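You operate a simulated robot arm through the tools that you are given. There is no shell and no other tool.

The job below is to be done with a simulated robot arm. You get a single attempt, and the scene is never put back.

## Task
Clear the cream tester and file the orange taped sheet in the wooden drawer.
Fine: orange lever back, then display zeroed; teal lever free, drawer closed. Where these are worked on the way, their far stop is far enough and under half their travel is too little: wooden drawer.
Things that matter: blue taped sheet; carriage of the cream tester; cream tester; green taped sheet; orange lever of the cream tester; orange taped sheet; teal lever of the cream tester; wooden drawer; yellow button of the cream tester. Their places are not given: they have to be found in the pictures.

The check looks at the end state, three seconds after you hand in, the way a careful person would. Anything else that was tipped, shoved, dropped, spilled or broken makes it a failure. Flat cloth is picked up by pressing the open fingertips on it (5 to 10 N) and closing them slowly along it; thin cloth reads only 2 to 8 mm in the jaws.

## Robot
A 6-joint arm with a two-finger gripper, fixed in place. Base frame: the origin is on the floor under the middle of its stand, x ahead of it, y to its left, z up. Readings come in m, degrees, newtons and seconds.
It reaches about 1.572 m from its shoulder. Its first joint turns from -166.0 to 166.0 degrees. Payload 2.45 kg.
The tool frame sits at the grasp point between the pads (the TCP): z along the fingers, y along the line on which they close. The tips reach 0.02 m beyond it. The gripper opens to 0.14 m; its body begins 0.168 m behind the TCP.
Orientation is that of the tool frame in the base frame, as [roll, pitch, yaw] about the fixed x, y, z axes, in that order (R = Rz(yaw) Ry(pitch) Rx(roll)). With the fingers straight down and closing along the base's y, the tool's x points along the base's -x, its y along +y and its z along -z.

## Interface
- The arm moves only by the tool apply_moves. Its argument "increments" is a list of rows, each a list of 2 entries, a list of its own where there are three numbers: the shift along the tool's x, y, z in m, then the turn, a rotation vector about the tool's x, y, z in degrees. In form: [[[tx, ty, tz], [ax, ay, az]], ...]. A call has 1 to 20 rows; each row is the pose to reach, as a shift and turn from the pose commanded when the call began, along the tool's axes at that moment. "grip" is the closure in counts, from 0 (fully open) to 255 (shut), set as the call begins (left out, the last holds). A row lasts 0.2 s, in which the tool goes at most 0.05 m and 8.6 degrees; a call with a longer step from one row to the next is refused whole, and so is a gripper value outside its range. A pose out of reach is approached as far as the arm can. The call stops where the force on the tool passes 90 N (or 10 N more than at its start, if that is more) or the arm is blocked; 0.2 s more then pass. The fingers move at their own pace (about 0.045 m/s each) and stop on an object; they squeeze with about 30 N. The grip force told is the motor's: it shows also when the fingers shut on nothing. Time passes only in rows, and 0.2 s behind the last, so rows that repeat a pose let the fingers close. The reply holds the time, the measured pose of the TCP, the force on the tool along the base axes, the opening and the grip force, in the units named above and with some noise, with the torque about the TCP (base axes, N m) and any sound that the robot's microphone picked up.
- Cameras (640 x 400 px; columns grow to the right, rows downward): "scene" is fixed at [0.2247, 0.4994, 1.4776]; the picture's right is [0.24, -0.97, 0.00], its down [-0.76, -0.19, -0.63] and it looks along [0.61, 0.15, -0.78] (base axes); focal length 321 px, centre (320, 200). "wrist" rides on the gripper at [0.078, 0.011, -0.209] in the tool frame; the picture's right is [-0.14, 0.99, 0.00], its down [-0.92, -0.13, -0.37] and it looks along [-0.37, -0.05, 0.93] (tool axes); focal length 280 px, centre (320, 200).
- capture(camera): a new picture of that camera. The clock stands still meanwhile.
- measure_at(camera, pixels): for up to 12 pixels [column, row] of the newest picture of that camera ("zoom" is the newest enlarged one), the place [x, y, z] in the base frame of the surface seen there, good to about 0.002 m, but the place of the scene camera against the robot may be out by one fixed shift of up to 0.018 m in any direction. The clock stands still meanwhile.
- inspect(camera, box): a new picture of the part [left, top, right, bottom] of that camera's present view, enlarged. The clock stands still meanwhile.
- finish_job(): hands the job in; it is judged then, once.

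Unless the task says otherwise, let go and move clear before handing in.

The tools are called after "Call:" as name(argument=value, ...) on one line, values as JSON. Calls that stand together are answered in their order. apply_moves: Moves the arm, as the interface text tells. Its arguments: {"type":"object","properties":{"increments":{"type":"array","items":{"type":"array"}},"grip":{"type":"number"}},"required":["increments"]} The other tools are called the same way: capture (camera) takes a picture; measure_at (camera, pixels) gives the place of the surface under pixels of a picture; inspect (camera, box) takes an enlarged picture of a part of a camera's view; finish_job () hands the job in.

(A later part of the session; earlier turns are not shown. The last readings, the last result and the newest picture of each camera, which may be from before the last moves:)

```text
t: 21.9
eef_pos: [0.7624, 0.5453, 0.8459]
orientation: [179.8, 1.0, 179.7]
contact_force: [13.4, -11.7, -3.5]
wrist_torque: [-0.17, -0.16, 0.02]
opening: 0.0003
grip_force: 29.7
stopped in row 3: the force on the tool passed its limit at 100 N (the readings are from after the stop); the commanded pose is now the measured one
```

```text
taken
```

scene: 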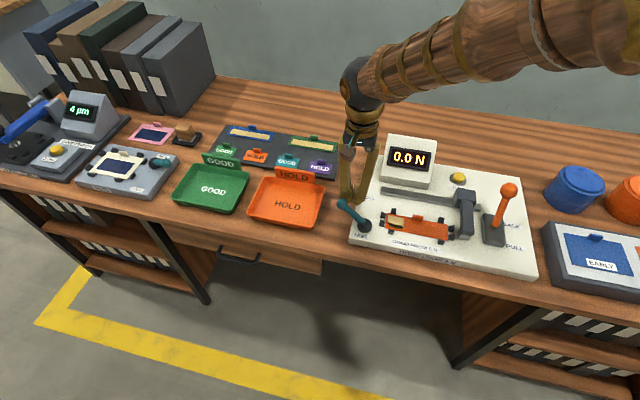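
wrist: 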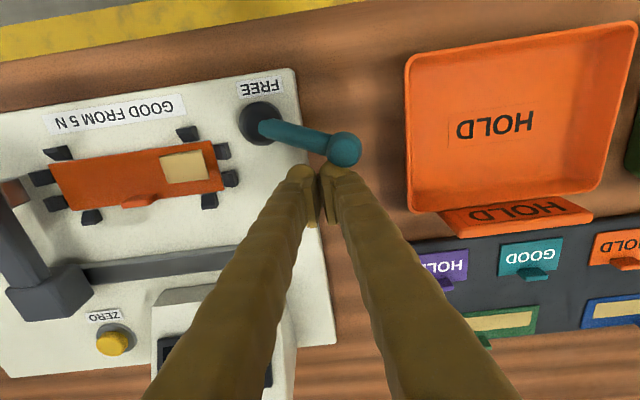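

The call was refused because one row was slightly too long; nothing moved. I'll repeat with shorter steps, keeping the fingers shut until clear.

Call:
apply_moves(increments=[[[-0.01, -0.012, 0], [0, 0, 0]], [[-0.015, -0.02, -0.03], [0, 0, 0]], [[-0.015, -0.035, -0.07], [0, 0, 0]], [[-0.0, -0.07, -0.09], [0, 0, 0]], [[0.02, -0.1, -0.1], [0, 0, 0]], [[0.05, -0.13, -0.1], [0, 0, 0]], [[0.08, -0.155, -0.1], [0, 0, 0]], [[0.1, -0.16, -0.1], [0, 0, 0]]])

Call:
apply_moves(increments=[[[0, 0, -0.02], [0, 0, 0]], [[0, 0, -0.04], [0, 0, 0]], [[0, 0, -0.04], [0, 0, 0]], [[0, 0, -0.04], [0, 0, 0]], [[0, 0, -0.04], [0, 0, 0]], [[0, 0, -0.04], [0, 0, 0]], [[0, 0, -0.04], [0, 0, 0]]], grip=0)

Call:
capture(camera="wrist")

Call:
capture(camera="scene")

```text
t: 23.7
eef_pos: [0.6587, 0.3859, 0.9429]
orientation: [180.0, 1.0, 179.8]
contact_force: [-0.3, -0.1, 0.1]
wrist_torque: [-0.02, 0.01, 0.0]
opening: 0.0001
grip_force: 29.0
```

```text
t: 25.3
eef_pos: [0.659, 0.3868, 0.9849]
orientation: [179.8, 1.0, 179.8]
contact_force: [0.4, 0.1, -0.8]
wrist_torque: [0.0, -0.01, -0.01]
opening: 0.1402
grip_force: 0.1
```

```text
taken
```

wrist: 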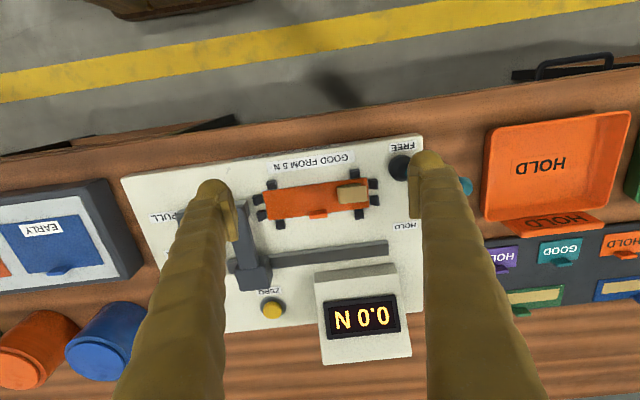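

```text
taken
```

scene: 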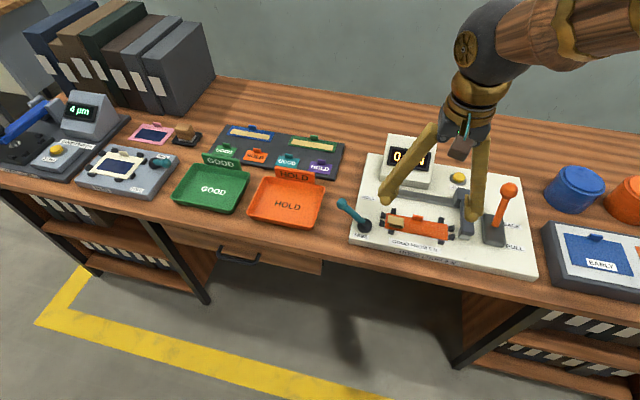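

The tester reads 0.0 N, with both levers set and the carriage at the right. I'll look closely at the sheet and tab (wrist (318,213)) and the drawer handle (wrist (570,65)).

Call:
inspect(camera="wrist", box=[240, 155, 400, 255])

Call:
measure_at(camera="wrist", pixels=[[318, 212], [312, 215], [325, 213], [268, 190], [265, 214], [366, 183], [368, 206], [352, 193], [375, 186], [245, 250], [575, 66], [540, 70]])

Call:
inspect(camera="wrist", box=[480, 30, 640, 130])

```text
4.00 times, centred on (320, 205) of wrist
```

zoom: 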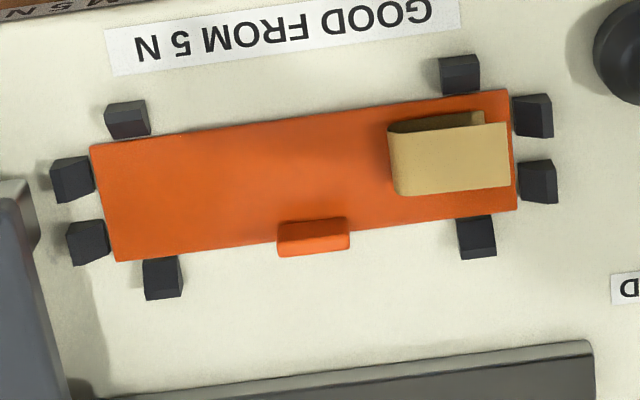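

```text
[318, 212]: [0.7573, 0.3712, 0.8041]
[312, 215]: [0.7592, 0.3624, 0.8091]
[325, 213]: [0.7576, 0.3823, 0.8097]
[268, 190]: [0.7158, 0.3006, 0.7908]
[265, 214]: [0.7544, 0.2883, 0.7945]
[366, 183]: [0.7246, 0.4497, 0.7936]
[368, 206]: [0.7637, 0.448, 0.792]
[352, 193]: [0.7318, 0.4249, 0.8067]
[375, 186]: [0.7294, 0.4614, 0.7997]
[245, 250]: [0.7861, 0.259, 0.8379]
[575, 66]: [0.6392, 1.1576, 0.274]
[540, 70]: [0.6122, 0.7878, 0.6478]
```

```text
4.00 times, centred on (560, 80) of wrist
```

zoom: 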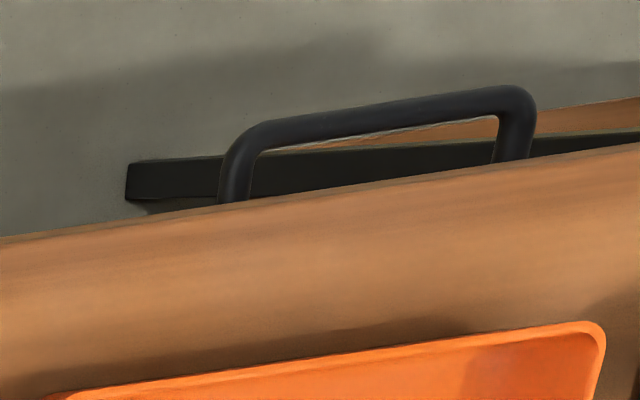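

The tab stands up along y at x≈0.757, y 0.358–0.387, with its top at z≈0.81. Before taking the sheet I'll open the drawer, so I measure the handle bar's outline more closely.

Call:
measure_at(camera="wrist", pixels=[[575, 58.5], [560, 60.5], [590, 56.5], [605, 54], [610, 60], [608, 66], [541, 68], [539, 75], [548, 62], [575, 57], [575, 60], [545, 78]])

Call:
measure_at(camera="scene", pixels=[[239, 261], [230, 259.5], [248, 262.5], [222, 247], [219, 254], [257, 255], [255, 262], [240, 250], [200, 235], [280, 262], [200, 241], [300, 240]])

```text
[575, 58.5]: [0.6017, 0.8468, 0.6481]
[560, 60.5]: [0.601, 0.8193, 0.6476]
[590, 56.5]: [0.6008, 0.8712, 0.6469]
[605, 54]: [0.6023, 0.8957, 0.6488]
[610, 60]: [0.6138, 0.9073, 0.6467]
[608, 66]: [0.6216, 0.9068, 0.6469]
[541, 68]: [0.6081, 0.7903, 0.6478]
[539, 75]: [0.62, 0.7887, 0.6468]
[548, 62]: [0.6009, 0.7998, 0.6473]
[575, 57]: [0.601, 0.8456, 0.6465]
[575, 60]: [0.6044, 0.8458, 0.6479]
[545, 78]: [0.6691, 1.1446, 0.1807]
```

```text
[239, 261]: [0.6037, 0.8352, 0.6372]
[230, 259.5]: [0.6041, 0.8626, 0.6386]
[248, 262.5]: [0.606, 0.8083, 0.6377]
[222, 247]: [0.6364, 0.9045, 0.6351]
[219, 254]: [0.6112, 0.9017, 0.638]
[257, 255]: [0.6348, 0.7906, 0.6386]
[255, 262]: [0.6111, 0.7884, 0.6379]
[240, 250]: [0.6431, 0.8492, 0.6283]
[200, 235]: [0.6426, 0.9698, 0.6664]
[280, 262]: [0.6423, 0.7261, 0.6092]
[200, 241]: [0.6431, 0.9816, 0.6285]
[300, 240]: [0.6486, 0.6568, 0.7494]
```

The handle bar is at x≈0.602, z≈0.642, running y 0.79–0.905, with the drawer front at x≈0.641. I'll move back from the bench while turning the gripper to point along +x with its fingers closing vertically, part-closed for the bar.

Call:
apply_moves(increments=[[[0.0173, 0.0242, 0], [-4.619, -4.619, 4.619]], [[0.0345, 0.0484, 0], [-9.237, -9.237, 9.237]], [[0.0518, 0.0726, 0], [-13.856, -13.856, 13.856]], [[0.0691, 0.0968, 0], [-18.475, -18.475, 18.475]], [[0.0863, 0.121, 0], [-23.094, -23.094, 23.094]], [[0.1036, 0.1452, 0], [-27.713, -27.713, 27.713]], [[0.1209, 0.1694, 0], [-32.332, -32.332, 32.332]], [[0.1381, 0.1936, 0], [-36.95, -36.95, 36.95]], [[0.1554, 0.2178, 0], [-41.569, -41.569, 41.569]], [[0.1727, 0.242, 0], [-46.188, -46.188, 46.188]], [[0.1899, 0.2662, 0], [-50.807, -50.807, 50.807]], [[0.2072, 0.2904, 0], [-55.426, -55.426, 55.426]], [[0.2245, 0.3146, 0], [-60.045, -60.045, 60.045]], [[0.2417, 0.3388, 0], [-64.663, -64.663, 64.663]], [[0.259, 0.363, 0], [-69.282, -69.282, 69.282]]], grip=150)

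Call:
capture(camera="scene")

Call:
capture(camera="wrist")

```text
t: 28.7
eef_pos: [0.4833, 0.8566, 1.359]
orientation: [105.6, 21.0, 90.5]
contact_force: [-0.3, 0.2, -0.4]
wrist_torque: [0.0, 0.02, -0.02]
opening: 0.0577
grip_force: 0.0
out of reach, approached as far as the arm can: row 7, 8, 9, 10, 11, 12, 13, 14, 15
stopped in row 15: the arm was blocked; the commanded pose is now the measured one
```

```text
taken
```

scene: 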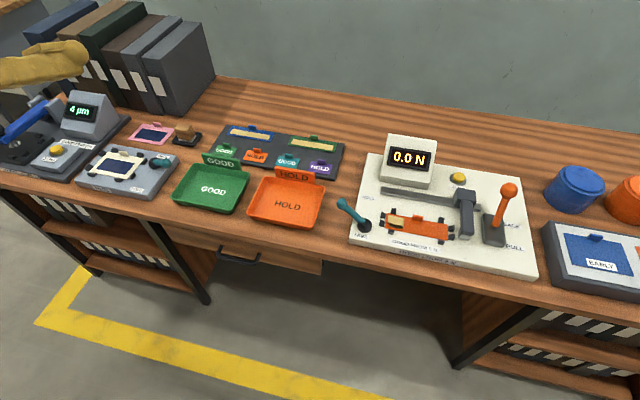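

```text
taken
```

wrist: 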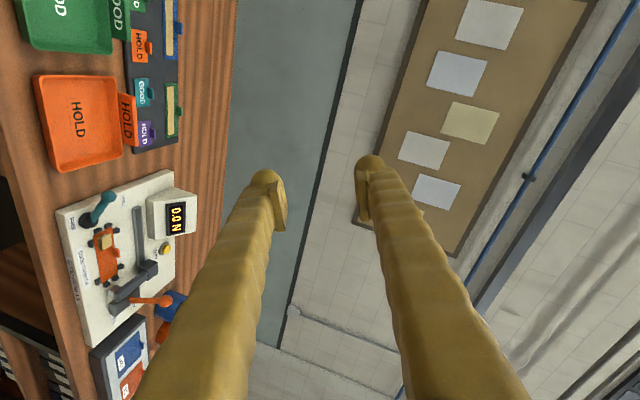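

The arm could not hold that combination of pose and ended high at (0.483, 0.857, 1.359), pointing nearly along +x, well clear of everything. From here I'll test whether it can simply descend in this orientation.

Call:
apply_moves(increments=[[[0.0143, -0.036, 0.01], [0, 0, 0]], [[0.0287, -0.0719, 0.0201], [0, 0, 0]], [[0.043, -0.1079, 0.0301], [0, 0, 0]]])

```text
t: 29.5
eef_pos: [0.4983, 0.8871, 1.2875]
orientation: [108.0, 23.7, 91.2]
contact_force: [0.5, -0.2, 0.4]
wrist_torque: [0.04, 0.01, 0.0]
opening: 0.0577
grip_force: 0.0
out of reach, approached as far as the arm can: row 1, 2, 3
```

The arm still does not follow, so this wrist configuration is up against a joint limit. I'll retrace to the known-good straight-down pose near (0.43, 0.70, 1.2) and try the opposite wrist turn.

Call:
apply_moves(increments=[[[-0.01014, -0.00798, -0.00214], [3.224, 5.255, -4.766]], [[-0.02028, -0.01595, -0.00428], [6.448, 10.509, -9.532]], [[-0.03042, -0.02393, -0.00642], [9.672, 15.764, -14.298]], [[-0.04055, -0.03191, -0.00855], [12.895, 21.018, -19.065]], [[-0.05069, -0.03988, -0.01069], [16.119, 26.273, -23.831]], [[-0.06083, -0.04786, -0.01283], [19.343, 31.528, -28.597]], [[-0.07097, -0.05584, -0.01497], [22.567, 36.782, -33.363]], [[-0.08111, -0.06382, -0.01711], [25.791, 42.037, -38.129]], [[-0.09125, -0.07179, -0.01925], [29.015, 47.292, -42.895]], [[-0.10138, -0.07977, -0.02138], [32.238, 52.546, -47.662]], [[-0.11152, -0.08775, -0.02352], [35.462, 57.801, -52.428]], [[-0.12166, -0.09572, -0.02566], [38.686, 63.055, -57.194]], [[-0.1318, -0.1037, -0.0278], [41.91, 68.31, -61.96]]])

Call:
capture(camera="scene")

Call:
capture(camera="wrist")

```text
t: 32.3
eef_pos: [0.4424, 0.7305, 1.2579]
orientation: [-177.4, -2.2, 179.8]
contact_force: [0.3, -0.7, 0.3]
wrist_torque: [-0.04, -0.02, 0.0]
opening: 0.0576
grip_force: 0.0
```

```text
taken
```

scene: 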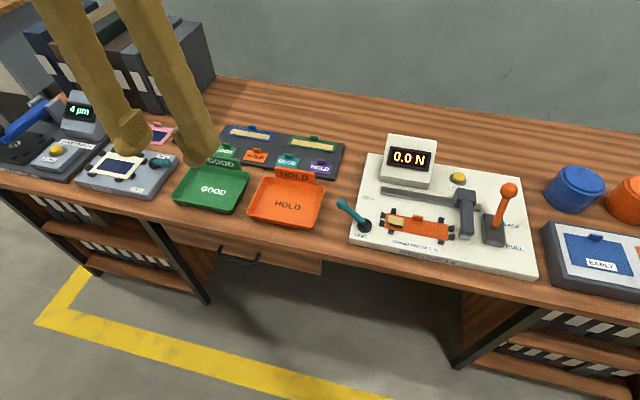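

```text
taken
```

wrist: 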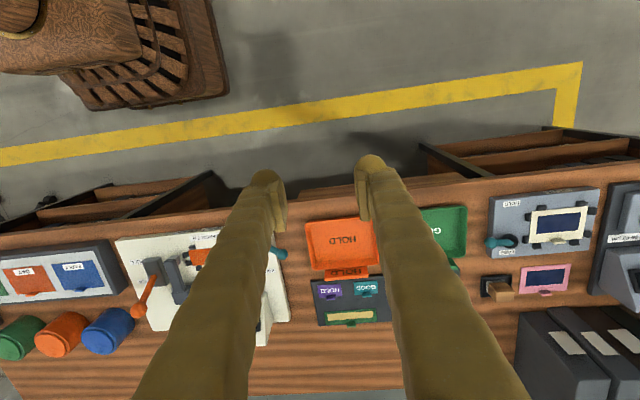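

The arm is back pointing down at (0.442, 0.731, 1.258). Tool x toward -y is only about 30° from its neutral wrist roll here, so I'll turn that way, and tilt just 50° toward +x, which still leaves room under the bench edge.

Call:
apply_moves(increments=[[[0.0028, 0.0073, 0.0075], [2.975, -3.275, -6.32]], [[0.0056, 0.0145, 0.015], [5.951, -6.551, -12.64]], [[0.0084, 0.0218, 0.0225], [8.926, -9.826, -18.96]], [[0.0112, 0.029, 0.0299], [11.902, -13.102, -25.28]], [[0.014, 0.0363, 0.0374], [14.877, -16.377, -31.6]], [[0.0168, 0.0436, 0.0449], [17.852, -19.652, -37.92]], [[0.0196, 0.0508, 0.0524], [20.828, -22.928, -44.24]], [[0.0224, 0.0581, 0.0599], [23.803, -26.203, -50.56]], [[0.0252, 0.0654, 0.0674], [26.778, -29.478, -56.88]], [[0.028, 0.0726, 0.0748], [29.754, -32.754, -63.2]], [[0.0308, 0.0799, 0.0823], [32.729, -36.029, -69.52]], [[0.0336, 0.0871, 0.0898], [35.705, -39.305, -75.84]], [[0.0364, 0.0944, 0.0973], [38.68, -42.58, -82.16]]])

Call:
capture(camera="wrist")

Call:
capture(camera="scene")

```text
t: 35.1
eef_pos: [0.4049, 0.8206, 1.1564]
orientation: [-129.8, -0.1, -90.0]
contact_force: [0.1, -0.4, -0.2]
wrist_torque: [-0.01, -0.01, -0.01]
opening: 0.0578
grip_force: 0.1
```

```text
taken
```

wrist: 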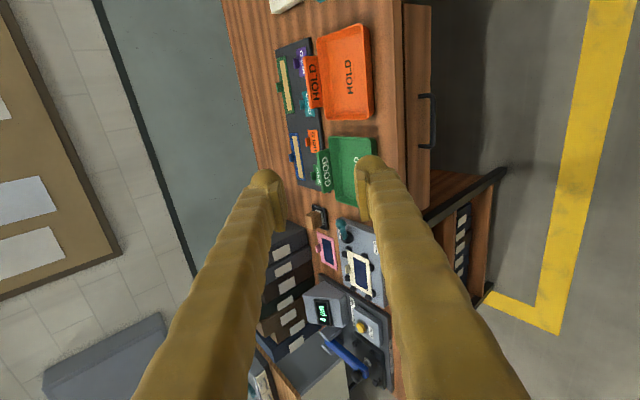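

```text
taken
```

scene: 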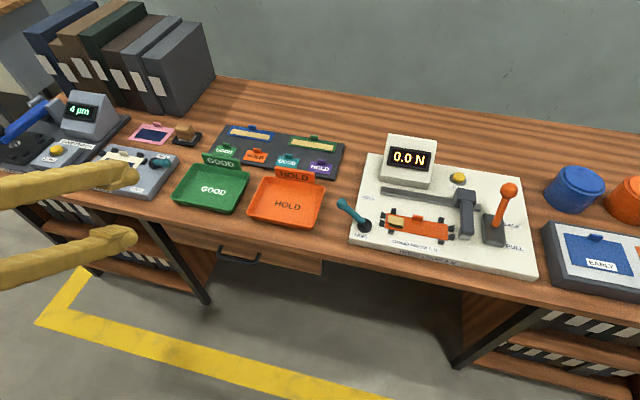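

This orientation works: the tool now points 50° forward-down with its fingers closing in the x–z plane, and the handle shows at wrist (430,120). I'll measure the handle, drawer face and bench edge from here.

Call:
inspect(camera="wrist", box=[350, 60, 510, 180])

Call:
measure_at(camera="wrist", pixels=[[433, 105], [434, 120], [433, 135], [424, 97], [421, 148], [431, 50], [409, 60], [418, 120], [405, 100], [418, 30], [415, 195], [426, 200]])

```text
3.33 times, centred on (430, 120) of wrist
```

zoom: 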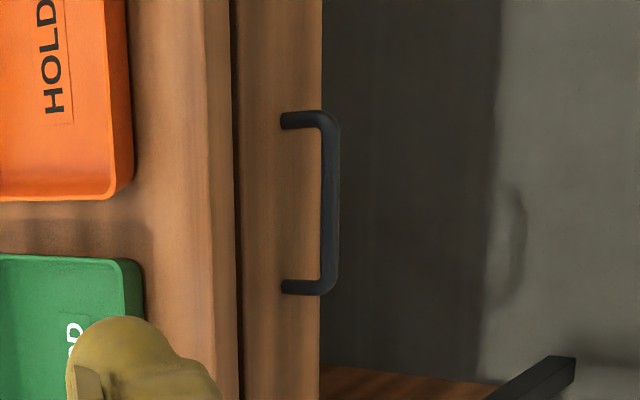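

```text
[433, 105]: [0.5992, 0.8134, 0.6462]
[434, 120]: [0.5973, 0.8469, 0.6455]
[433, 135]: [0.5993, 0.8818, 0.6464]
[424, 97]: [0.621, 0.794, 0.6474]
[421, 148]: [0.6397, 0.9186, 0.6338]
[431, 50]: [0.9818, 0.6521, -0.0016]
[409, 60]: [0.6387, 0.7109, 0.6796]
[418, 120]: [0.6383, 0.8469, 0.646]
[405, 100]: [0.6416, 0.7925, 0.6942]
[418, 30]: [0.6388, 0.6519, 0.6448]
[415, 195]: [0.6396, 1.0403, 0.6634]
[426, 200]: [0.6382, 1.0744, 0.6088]
```

The bar's centre is near (0.6025, 0.847, 0.6415), 37 mm clear of the drawer face. I'll narrow the opening to 30 mm, tilt 15° more, and descend to a stand-off 12 cm short of the bar.

Call:
apply_moves(increments=[[[-0.0024, 0.0274, 0.0325], [1.36, 0, 0]], [[-0.0048, 0.0548, 0.065], [2.73, 0, 0]], [[-0.0072, 0.0822, 0.0975], [4.09, 0, 0]], [[-0.0096, 0.1096, 0.13], [5.45, 0, 0]], [[-0.012, 0.137, 0.1625], [6.82, 0, 0]], [[-0.0144, 0.1644, 0.195], [8.18, 0, 0]], [[-0.0168, 0.1918, 0.2275], [9.55, 0, 0]], [[-0.0192, 0.2192, 0.26], [10.91, 0, 0]], [[-0.0216, 0.2466, 0.2925], [12.27, 0, 0]], [[-0.024, 0.274, 0.325], [13.64, 0, 0]], [[-0.0264, 0.3014, 0.3575], [15, 0, 0]], [[-0.0264, 0.3014, 0.3575], [15, 0, 0]]], grip=200)

Call:
capture(camera="wrist")

Call:
capture(camera="scene")

```text
t: 37.7
eef_pos: [0.4846, 0.8444, 0.6938]
orientation: [-114.8, -0.1, -90.2]
contact_force: [-0.4, 1.1, 1.0]
wrist_torque: [-0.01, 0.03, 0.02]
opening: 0.0304
grip_force: 0.0
```

```text
taken
```

wrist: 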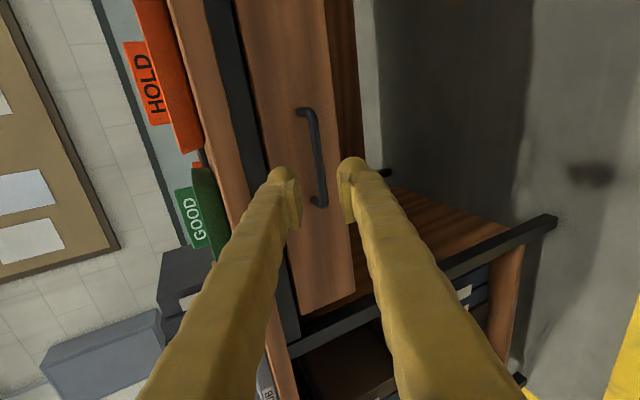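

```text
taken
```

scene: 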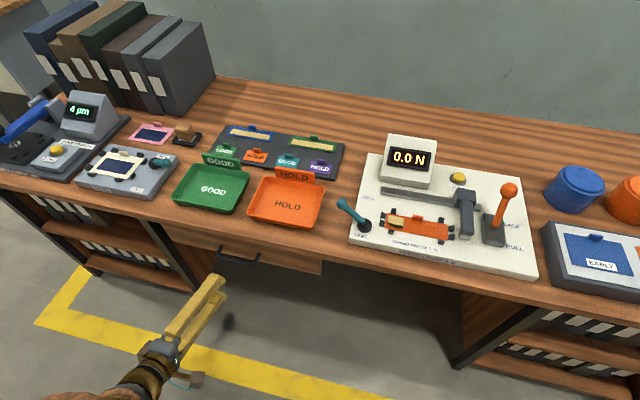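

The handle now lies between the two fingers in the wrist view (bar from (303,112) to (320,203)). I'll measure the bar again from here before closing in.

Call:
measure_at(camera="wrist", pixels=[[313, 130], [317, 150], [320, 170], [322, 190], [315, 150], [320, 150], [300, 150], [250, 100]])

```text
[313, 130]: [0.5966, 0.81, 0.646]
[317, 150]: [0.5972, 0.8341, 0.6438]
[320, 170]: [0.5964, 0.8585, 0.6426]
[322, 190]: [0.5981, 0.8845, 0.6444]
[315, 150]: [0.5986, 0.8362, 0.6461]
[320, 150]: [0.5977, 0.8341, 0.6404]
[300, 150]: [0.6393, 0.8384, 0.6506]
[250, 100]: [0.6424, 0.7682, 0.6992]
```

The bar's centre is 129 mm ahead and 2 mm off the finger mid-plane. I'll advance 121 mm so the tips pass it by about 12 mm, watching for contact.

Call:
apply_moves(increments=[[[-0.0026, -0.0024, 0.03], [0, 0, 0]], [[-0.0026, -0.0024, 0.06], [0, 0, 0]], [[-0.0026, -0.0024, 0.085], [0, 0, 0]], [[-0.0026, -0.0024, 0.105], [0, 0, 0]], [[-0.0026, -0.0024, 0.115], [0, 0, 0]], [[-0.0026, -0.0024, 0.121], [0, 0, 0]]])

Call:
capture(camera="wrist")

```text
t: 39.1
eef_pos: [0.5957, 0.8476, 0.6484]
orientation: [-114.9, -0.2, -90.2]
contact_force: [1.0, -0.1, -1.1]
wrist_torque: [0.04, -0.01, -0.03]
opening: 0.0301
grip_force: 0.0
```

```text
taken
```

wrist: 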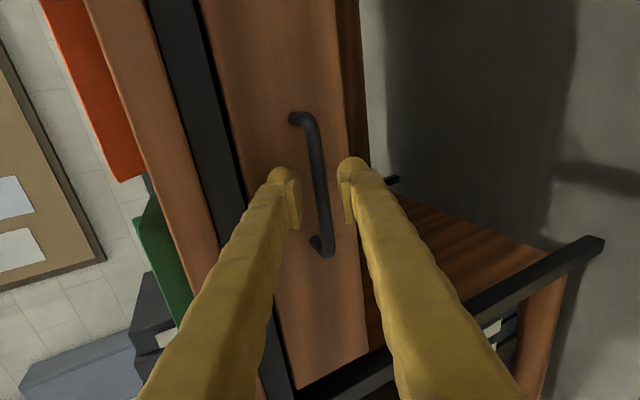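

No contact yet and the bar sits centred between the pads at (320,190). I'll close on it.

Call:
apply_moves(increments=[[[0, 0, 0], [0, 0, 0]], [[0, 0, 0], [0, 0, 0]], [[0, 0, 0], [0, 0, 0]], [[0, 0, 0], [0, 0, 0]]], grip=255)

```text
t: 40.1
eef_pos: [0.5961, 0.8479, 0.6465]
orientation: [-114.8, -0.3, -90.1]
contact_force: [0.1, 2.7, -7.9]
wrist_torque: [-0.77, 0.05, 0.38]
opening: 0.0106
grip_force: 37.7
```

The gripper holds the bar (opening 10.6 mm). I'll pull along -x, a short stretch first to see the force.

Call:
apply_moves(increments=[[[0, 0.0042, -0.0091], [0, 0, 0]], [[0, 0.0084, -0.0182], [0, 0, 0]], [[0, 0.0126, -0.0272], [0, 0, 0]], [[0, 0.0168, -0.0363], [0, 0, 0]], [[0, 0.021, -0.0454], [0, 0, 0]]])

Call:
capture(camera="scene")

```text
t: 41.3
eef_pos: [0.5447, 0.847, 0.6474]
orientation: [-114.8, -0.2, -90.2]
contact_force: [-0.6, -4.6, -6.5]
wrist_torque: [-0.8, 0.08, 0.37]
opening: 0.0107
grip_force: 37.6
```

```text
taken
```

scene: 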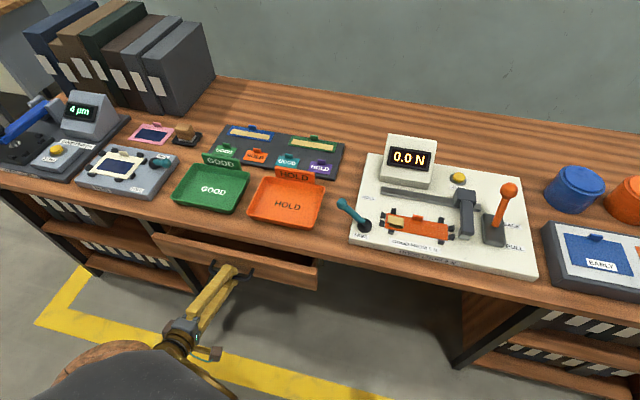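

The drawer slides freely and is open about 5 cm. I'll keep pulling.

Call:
apply_moves(increments=[[[0, 0.0063, -0.0136], [0, 0, 0]], [[0, 0.0126, -0.0272], [0, 0, 0]], [[0, 0.0189, -0.0408], [0, 0, 0]], [[0, 0.0252, -0.0545], [0, 0, 0]], [[0, 0.0315, -0.0681], [0, 0, 0]], [[0, 0.0378, -0.0817], [0, 0, 0]], [[0, 0.042, -0.0908], [0, 0, 0]]])

Call:
capture(camera="scene")

```text
t: 42.9
eef_pos: [0.4449, 0.8478, 0.6453]
orientation: [-114.9, -0.2, -90.1]
contact_force: [-0.4, -15.9, -11.5]
wrist_torque: [-0.82, 0.08, 0.28]
opening: 0.0106
grip_force: 37.4
```

```text
taken
```

scene: 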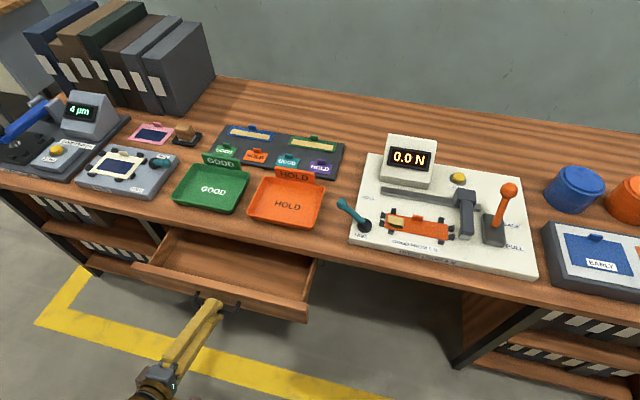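

The drawer is open 15 cm, with a little sideways force building up. I'll keep pulling, easing 1 mm toward -y.

Call:
apply_moves(increments=[[[0.0005, 0.0052, -0.0113], [0, 0, 0]], [[0.001, 0.0105, -0.0227], [0, 0, 0]], [[0.001, 0.0157, -0.034], [0, 0, 0]], [[0.001, 0.021, -0.0454], [0, 0, 0]], [[0.001, 0.0262, -0.0567], [0, 0, 0]], [[0.001, 0.0315, -0.0681], [0, 0, 0]]])

Call:
capture(camera="scene")

```text
t: 44.3
eef_pos: [0.371, 0.8474, 0.6459]
orientation: [-115.0, -0.2, -90.0]
contact_force: [-1.0, 13.8, -39.8]
wrist_torque: [-0.56, 0.26, 0.59]
opening: 0.0107
grip_force: 37.8
```

```text
taken
```

scene: 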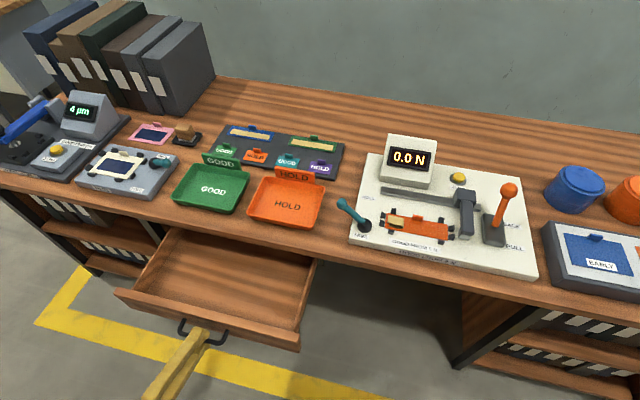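

Open 22.5 cm, but a vertical strain of 40 N has built up. I'll ease 1.5 mm down and pull slowly further to look for the stop.

Call:
apply_moves(increments=[[[0, 0.0014, 0.0006], [0, 0, 0]], [[0, 0.0056, -0.0085], [0, 0, 0]], [[0, 0.0098, -0.0176], [0, 0, 0]], [[0, 0.014, -0.0267], [0, 0, 0]]])

```text
t: 45.3
eef_pos: [0.3408, 0.8472, 0.6458]
orientation: [-114.8, -0.1, -90.1]
contact_force: [0.7, 7.1, -10.7]
wrist_torque: [-0.65, 0.06, 0.59]
opening: 0.0106
grip_force: 38.4
```

Call:
apply_moves(increments=[[[0, 0.0042, -0.0091], [0, 0, 0]], [[0, 0.0084, -0.0182], [0, 0, 0]], [[0, 0.0126, -0.0272], [0, 0, 0]], [[0, 0.0168, -0.0363], [0, 0, 0]]])

Call:
capture(camera="scene")

```text
t: 46.3
eef_pos: [0.2995, 0.8467, 0.6472]
orientation: [-115.0, -0.2, -90.2]
contact_force: [-0.1, 0.0, 0.0]
wrist_torque: [0.01, -0.02, 0.03]
opening: 0.0001
grip_force: 28.9
```

```text
taken
```

scene: 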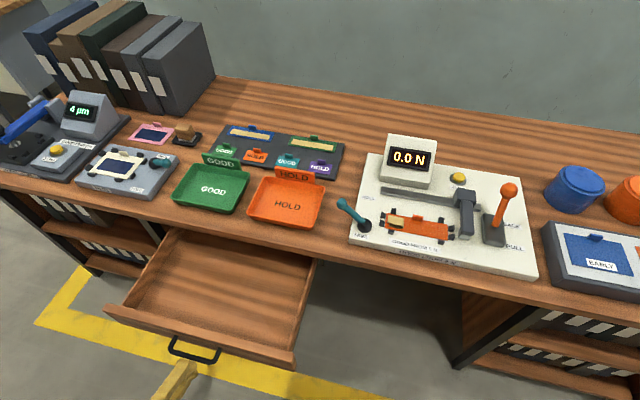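

The drawer has reached its stop and the fingers slipped off the bar (opening 0), leaving it fully open and empty. I'll measure the inside of the drawer from the scene picture.

Call:
measure_at(camera="scene", pixels=[[230, 280], [180, 265], [260, 310], [160, 300], [290, 320], [200, 335], [120, 305], [296, 355], [310, 290], [165, 250], [240, 255], [195, 350]])

Call:
inspect(camera="scene", box=[90, 210, 340, 385])

```text
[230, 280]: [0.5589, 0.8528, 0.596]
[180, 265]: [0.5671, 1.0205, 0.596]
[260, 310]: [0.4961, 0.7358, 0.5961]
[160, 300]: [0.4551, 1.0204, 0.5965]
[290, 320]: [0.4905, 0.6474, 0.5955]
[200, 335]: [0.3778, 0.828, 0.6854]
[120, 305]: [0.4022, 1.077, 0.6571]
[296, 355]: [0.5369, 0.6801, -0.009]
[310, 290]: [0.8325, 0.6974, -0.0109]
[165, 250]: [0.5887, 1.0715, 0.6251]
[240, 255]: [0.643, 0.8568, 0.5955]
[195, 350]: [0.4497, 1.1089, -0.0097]
```

```text
2.29 times, centred on (215, 298) of scene
```

zoom: 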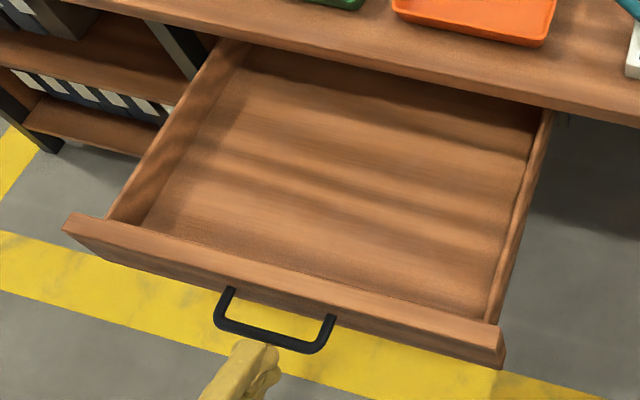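

The drawer floor is at about z 0.605 after correction, with clear space x 0.40–0.62, y 0.64–1.06. I'll back off from the handle and rise.

Call:
apply_moves(increments=[[[0, 0, -0.025], [0, 0, 0]], [[0, 0, -0.055], [0, 0, 0]], [[0, -0.0403, -0.0738], [0, 0, 0]], [[0, -0.0806, -0.0926], [0, 0, 0]], [[0, -0.1209, -0.1114], [0, 0, 0]], [[0, -0.1612, -0.1302], [0, 0, 0]], [[0, -0.2015, -0.149], [0, 0, 0]], [[0, -0.2418, -0.1678], [0, 0, 0]], [[0, -0.2821, -0.1866], [0, 0, 0]], [[0, -0.3224, -0.2054], [0, 0, 0]], [[0, -0.3627, -0.2242], [0, 0, 0]]])

```text
t: 48.7
eef_pos: [0.2503, 0.8476, 1.069]
orientation: [-115.0, -0.1, -90.1]
contact_force: [-0.2, 0.4, -1.1]
wrist_torque: [-0.02, -0.05, 0.01]
opening: 0.0
grip_force: 29.2
```

Clear of the handle at (0.250, 0.848, 1.069). I'll move over toward the tester while tilting the gripper straight down, leaving its fingers closing along x, and opening them to about 5 cm.

Call:
apply_moves(increments=[[[0.034, -0.0093, 0.0233], [-4.643, 0, 0]], [[0.0679, -0.0185, 0.0465], [-9.286, 0, 0]], [[0.1019, -0.0278, 0.0698], [-13.929, 0, 0]], [[0.1359, -0.0371, 0.0931], [-18.571, 0, 0]], [[0.1699, -0.0464, 0.1163], [-23.214, 0, 0]], [[0.2038, -0.0556, 0.1396], [-27.857, 0, 0]], [[0.2378, -0.0649, 0.1629], [-32.5, 0, 0]], [[0.2718, -0.0742, 0.1861], [-37.143, 0, 0]], [[0.3057, -0.0834, 0.2094], [-41.786, 0, 0]], [[0.3397, -0.0927, 0.2326], [-46.429, 0, 0]], [[0.3737, -0.102, 0.2559], [-51.071, 0, 0]], [[0.4077, -0.1113, 0.2792], [-55.714, 0, 0]], [[0.4416, -0.1205, 0.3024], [-60.357, 0, 0]], [[0.4756, -0.1298, 0.3257], [-65, 0, 0]]], grip=164)

Call:
capture(camera="wrist")

Call:
capture(camera="scene")

```text
t: 49.9
eef_pos: [0.3781, 0.6928, 0.9502]
orientation: [-138.9, -8.6, -90.3]
contact_force: [0.4, -0.4, 0.4]
wrist_torque: [0.02, 0.08, 0.02]
opening: 0.0497
grip_force: 0.1
stopped in row 6: the arm was blocked; the commanded pose is now the measured one
```

```text
taken
```

wrist: 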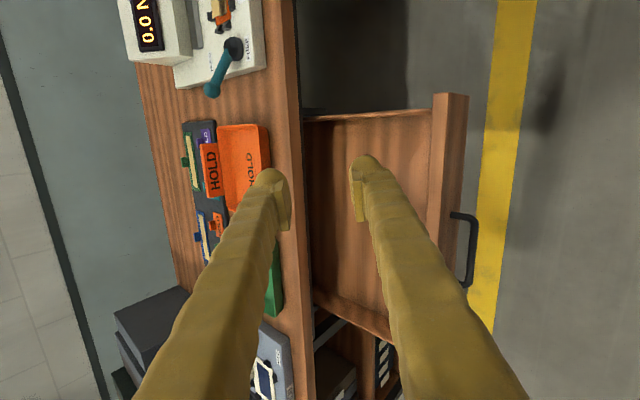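

```text
taken
```

scene: 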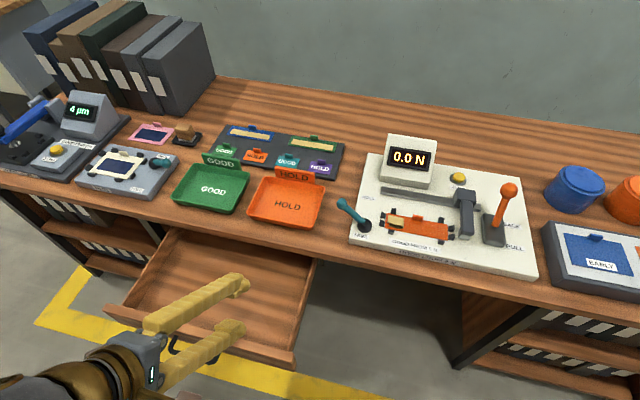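

The arm was blocked partway (0.378, 0.693, 0.950) without any contact force, so it is an arm-posture matter rather than a collision with the scene; the fingers are above the open drawer. I'll go straight up first, keeping the orientation.

Call:
apply_moves(increments=[[[0.0045, -0.0195, -0.0224], [0, 0, 0]], [[0.009, -0.039, -0.0447], [0, 0, 0]], [[0.0134, -0.0585, -0.0671], [0, 0, 0]], [[0.0179, -0.078, -0.0894], [0, 0, 0]], [[0.0224, -0.0975, -0.1118], [0, 0, 0]], [[0.0269, -0.117, -0.1342], [0, 0, 0]], [[0.0269, -0.117, -0.1342], [0, 0, 0]]])

```text
t: 51.4
eef_pos: [0.3877, 0.7094, 1.0203]
orientation: [-140.5, -16.5, -90.6]
contact_force: [-0.2, 0.0, 0.7]
wrist_torque: [0.0, 0.01, 0.0]
opening: 0.05
grip_force: 0.0
stopped in row 7: the arm was blocked; the commanded pose is now the measured one
```

Still blocked, with the wrist leaning toward -y, so this branch is against a joint limit. I'll go back to the pose that worked earlier, (0.405, 0.82, 1.156) with the 50° tilt, and retrace from there.

Call:
apply_moves(increments=[[[-0.0113, -0.0192, -0.0191], [1.75, -2.03, 1.87]], [[-0.0226, -0.0384, -0.0381], [3.5, -4.05, 3.74]], [[-0.0339, -0.0577, -0.0572], [5.26, -6.08, 5.61]], [[-0.0451, -0.0769, -0.0763], [7.01, -8.1, 7.47]], [[-0.0564, -0.0961, -0.0953], [8.76, -10.13, 9.34]], [[-0.0677, -0.1153, -0.1144], [10.51, -12.15, 11.21]], [[-0.0677, -0.1153, -0.1144], [10.51, -12.15, 11.21]]])

```text
t: 53.2
eef_pos: [0.4115, 0.8244, 1.1216]
orientation: [-130.4, -2.1, -90.4]
contact_force: [0.4, 0.3, 0.6]
wrist_torque: [0.02, 0.04, 0.02]
opening: 0.05
grip_force: 0.0
stopped in row 7: the arm was blocked; the commanded pose is now the measured one
```

It nearly reached the pose but still reports being blocked, sagging 3.5 cm. I'll look at both cameras.

Call:
capture(camera="scene")

Call:
capture(camera="wrist")

```text
taken
```

scene: 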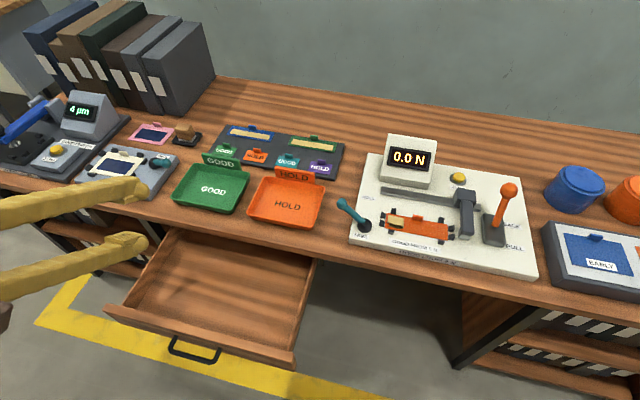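

```text
taken
```

wrist: 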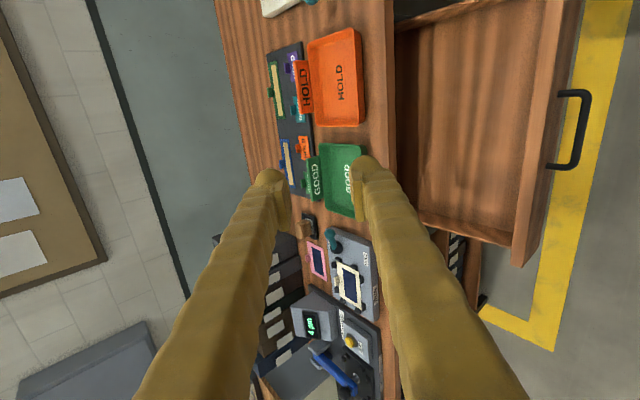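

The pictures show nothing touching the gripper. I'll make a small upward test move to see how the arm tracks from here.

Call:
apply_moves(increments=[[[0, 0, 0], [0, 0, 0]], [[0, -0.0153, -0.0128], [0, 0, 0]], [[0, -0.0306, -0.0256], [0, 0, 0]], [[0, -0.0306, -0.0256], [0, 0, 0]]])

```text
t: 54.2
eef_pos: [0.4139, 0.8292, 1.1492]
orientation: [-130.5, -3.1, -90.4]
contact_force: [0.1, 0.0, -0.4]
wrist_torque: [-0.02, -0.01, 0.03]
opening: 0.05
grip_force: 0.0
```

The pattern of the error fits the shoulder joint being at its rear limit when the wrist is so close to the base. I'll move the tool outward, away from the base, keeping this orientation, and see if it tracks again.

Call:
apply_moves(increments=[[[0.0138, -0.0177, 0.0218], [0, 0, 0]], [[0.0276, -0.0354, 0.0437], [0, 0, 0]], [[0.0413, -0.053, 0.0655], [0, 0, 0]], [[0.0551, -0.0707, 0.0874], [0, 0, 0]], [[0.0689, -0.0884, 0.1092], [0, 0, 0]], [[0.0689, -0.0884, 0.1092], [0, 0, 0]]])

```text
t: 55.6
eef_pos: [0.5497, 0.7549, 1.1671]
orientation: [-130.3, -1.9, -90.2]
contact_force: [0.4, 0.2, -0.6]
wrist_torque: [0.01, 0.01, 0.01]
opening: 0.05
grip_force: 0.0
```

It tracks again when moved outward, so I'll carry on outward to the tester while tilting the tool straight down.

Call:
apply_moves(increments=[[[0.0332, -0.0025, 0.015], [-4.97, -0.19, 0.06]], [[0.0664, -0.0051, 0.0301], [-9.94, -0.37, 0.13]], [[0.0996, -0.0076, 0.0451], [-14.91, -0.56, 0.19]], [[0.1328, -0.0101, 0.0602], [-19.88, -0.75, 0.26]], [[0.166, -0.0127, 0.0752], [-24.85, -0.94, 0.32]], [[0.1993, -0.0152, 0.0903], [-29.82, -1.12, 0.38]], [[0.2325, -0.0177, 0.1053], [-34.79, -1.31, 0.45]], [[0.2657, -0.0202, 0.1204], [-39.76, -1.5, 0.51]], [[0.2989, -0.0228, 0.1354], [-44.73, -1.68, 0.58]], [[0.3321, -0.0253, 0.1505], [-49.7, -1.87, 0.64]], [[0.3321, -0.0253, 0.1505], [-49.7, -1.87, 0.64]]])

Call:
capture(camera="wrist")

Call:
capture(camera="scene")

```text
t: 58.0
eef_pos: [0.6813, 0.4202, 1.0983]
orientation: [179.8, 0.0, -90.1]
contact_force: [0.3, 0.1, -0.1]
wrist_torque: [0.01, 0.03, 0.0]
opening: 0.0501
grip_force: 0.0
```

```text
taken
```

wrist: 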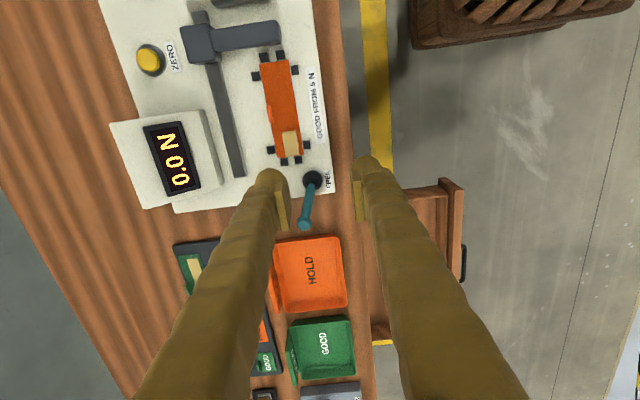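

```text
taken
```

scene: 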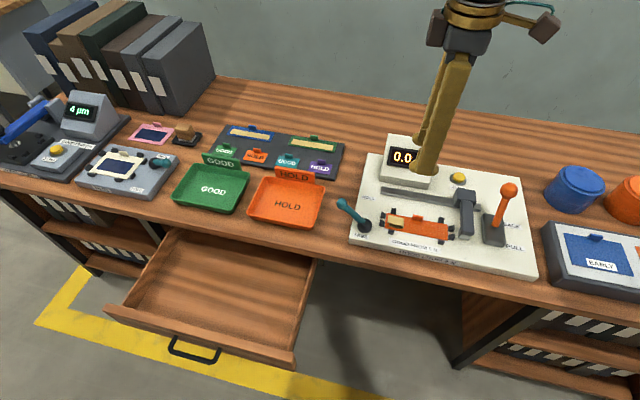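

The arm is now straight down over the tester with the fingers closing along x. I'll inspect the tab (wrist about (268,112)) and measure it from here.

Call:
inspect(camera="wrist", box=[220, 40, 340, 180])

Call:
measure_at(camera="wrist", pixels=[[268, 112], [270, 108], [267, 118], [262, 62], [288, 62], [278, 158], [302, 152], [290, 142], [252, 33], [305, 222], [313, 180], [279, 100]])

```text
2.86 times, centred on (280, 110) of wrist
```

zoom: 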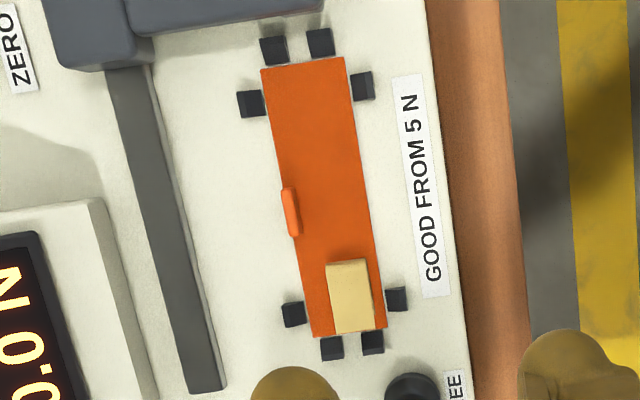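

```text
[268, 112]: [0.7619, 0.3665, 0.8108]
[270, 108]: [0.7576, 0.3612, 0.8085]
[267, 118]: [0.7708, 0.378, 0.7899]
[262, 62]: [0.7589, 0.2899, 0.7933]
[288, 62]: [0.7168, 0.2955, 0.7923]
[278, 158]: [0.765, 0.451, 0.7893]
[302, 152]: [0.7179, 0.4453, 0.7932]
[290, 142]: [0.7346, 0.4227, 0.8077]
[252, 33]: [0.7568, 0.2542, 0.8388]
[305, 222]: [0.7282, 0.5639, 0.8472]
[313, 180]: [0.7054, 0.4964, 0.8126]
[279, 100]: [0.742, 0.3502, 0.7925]
```

The tab's centre is about (0.759, 0.372) with its top at z≈0.811. I'll move over it to z 0.90 and check alignment before going down.

Call:
apply_moves(increments=[[[0.008, -0.013, 0.033], [0, 0, 0]], [[0.0161, -0.0259, 0.0661], [0, 0, 0]], [[0.0241, -0.0389, 0.0992], [0, 0, 0]], [[0.0321, -0.0518, 0.1322], [0, 0, 0]], [[0.0402, -0.0648, 0.1653], [0, 0, 0]], [[0.0482, -0.0777, 0.1983], [0, 0, 0]], [[0.0482, -0.0777, 0.1983], [0, 0, 0]]])

Call:
capture(camera="wrist")

Call:
inspect(camera="scene", box=[360, 150, 520, 270])

```text
t: 59.6
eef_pos: [0.7595, 0.3718, 0.8994]
orientation: [179.9, 0.0, -90.0]
contact_force: [0.7, -0.4, 0.0]
wrist_torque: [0.01, -0.03, 0.01]
opening: 0.0501
grip_force: 0.1
```

```text
taken
```

wrist: 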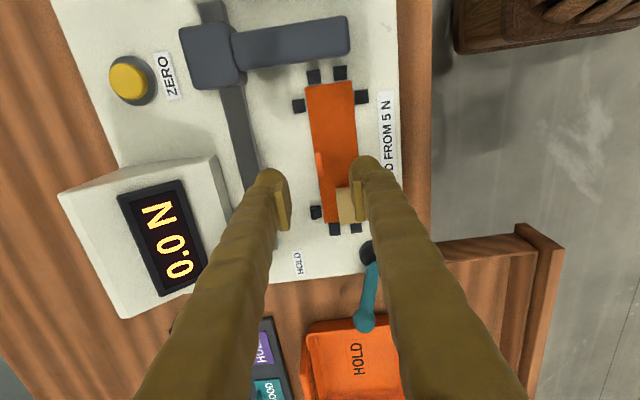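

```text
3.33 times, centred on (440, 210) of scene
```

zoom: 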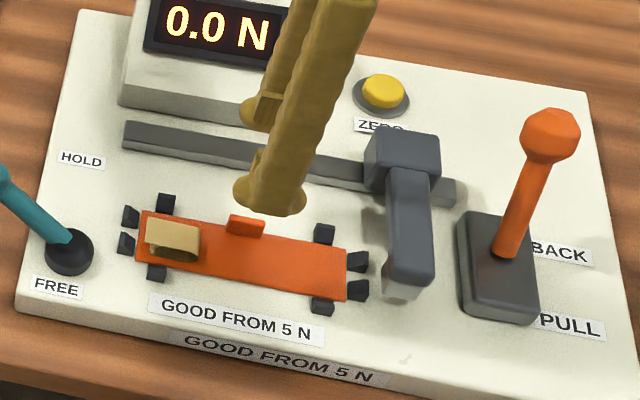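

The tab is visible at wrist (319,163) between the fingers. I'll measure its edges for a final correction.

Call:
inspect(camera="wrist", box=[270, 110, 390, 230])

Call:
measure_at(camera="wrist", pixels=[[319, 158], [319, 163], [320, 168], [318, 152], [321, 174], [316, 163], [322, 163], [330, 163], [345, 190]])

```text
3.33 times, centred on (330, 170) of wrist
```

zoom: 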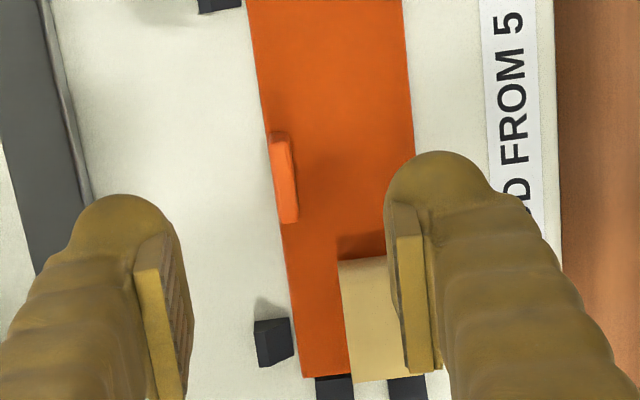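

```text
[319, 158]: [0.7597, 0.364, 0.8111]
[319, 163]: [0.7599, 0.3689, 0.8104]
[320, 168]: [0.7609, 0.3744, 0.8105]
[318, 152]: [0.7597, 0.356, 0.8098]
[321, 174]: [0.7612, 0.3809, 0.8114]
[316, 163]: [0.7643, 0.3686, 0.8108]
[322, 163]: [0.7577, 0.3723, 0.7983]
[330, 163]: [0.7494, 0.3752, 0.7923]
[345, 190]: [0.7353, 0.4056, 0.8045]
```

The tab spans x 0.758–0.765, y 0.354–0.383, so I shift 1.5 mm in x and 3 mm in y and descend until the tips are about 3 mm above the sheet.

Call:
apply_moves(increments=[[[0.0033, -0.0015, 0.03], [0, 0, 0]], [[0.0033, -0.0015, 0.055], [0, 0, 0]], [[0.0033, -0.0015, 0.072], [0, 0, 0]], [[0.0033, -0.0015, 0.08], [0, 0, 0]], [[0.0033, -0.0015, 0.0839], [0, 0, 0]]])

Call:
inspect(camera="scene", box=[360, 150, 520, 270])

Call:
capture(camera="wrist")

```text
t: 60.8
eef_pos: [0.7601, 0.3685, 0.8165]
orientation: [-180.0, -0.1, -90.1]
contact_force: [0.0, -0.1, -0.4]
wrist_torque: [0.02, -0.01, 0.0]
opening: 0.0501
grip_force: 0.2
```

```text
3.33 times, centred on (440, 210) of scene
```

zoom: 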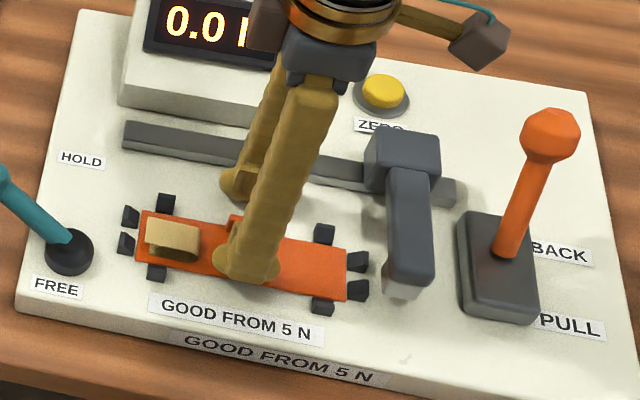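

```text
taken
```

wrist: 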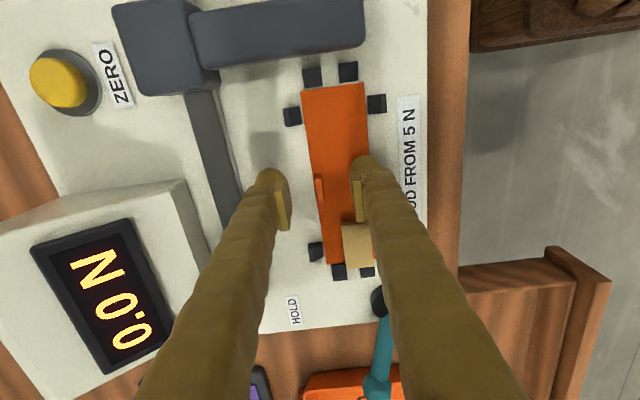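

No contact, and the tab sits midway between the pads at wrist (319,190). I'll close gently on it.

Call:
apply_moves(increments=[[[0, 0, 0], [0, 0, 0]], [[0, 0, 0], [0, 0, 0]], [[0, 0, 0], [0, 0, 0]]], grip=232)

Call:
apply_moves(increments=[[[0, 0, 0], [0, 0, 0]], [[0, 0, 0], [0, 0, 0]], [[0, 0, 0], [0, 0, 0]], [[0, 0, 0], [0, 0, 0]]], grip=255)

Call:
capture(camera="wrist")

Call:
inspect(camera="scene", box=[360, 150, 520, 270])

```text
t: 61.6
eef_pos: [0.7598, 0.3678, 0.8169]
orientation: [-179.9, -0.2, -90.2]
contact_force: [-0.9, 0.0, 0.0]
wrist_torque: [0.0, -0.03, 0.0]
opening: 0.0126
grip_force: 0.1
```

```text
t: 62.6
eef_pos: [0.76, 0.3687, 0.8166]
orientation: [180.0, 0.0, -90.1]
contact_force: [-0.6, 0.2, -0.8]
wrist_torque: [-0.01, 0.0, 0.01]
opening: 0.0059
grip_force: 30.1
```

```text
taken
```

wrist: 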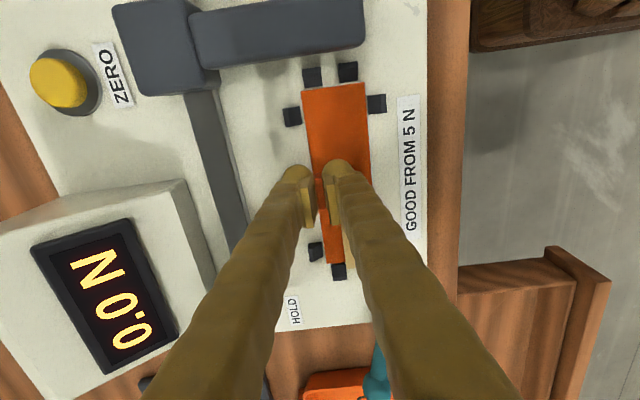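

```text
3.33 times, centred on (440, 210) of scene
```

zoom: 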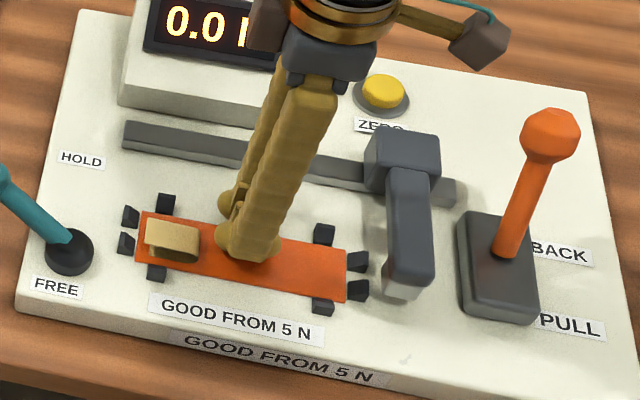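

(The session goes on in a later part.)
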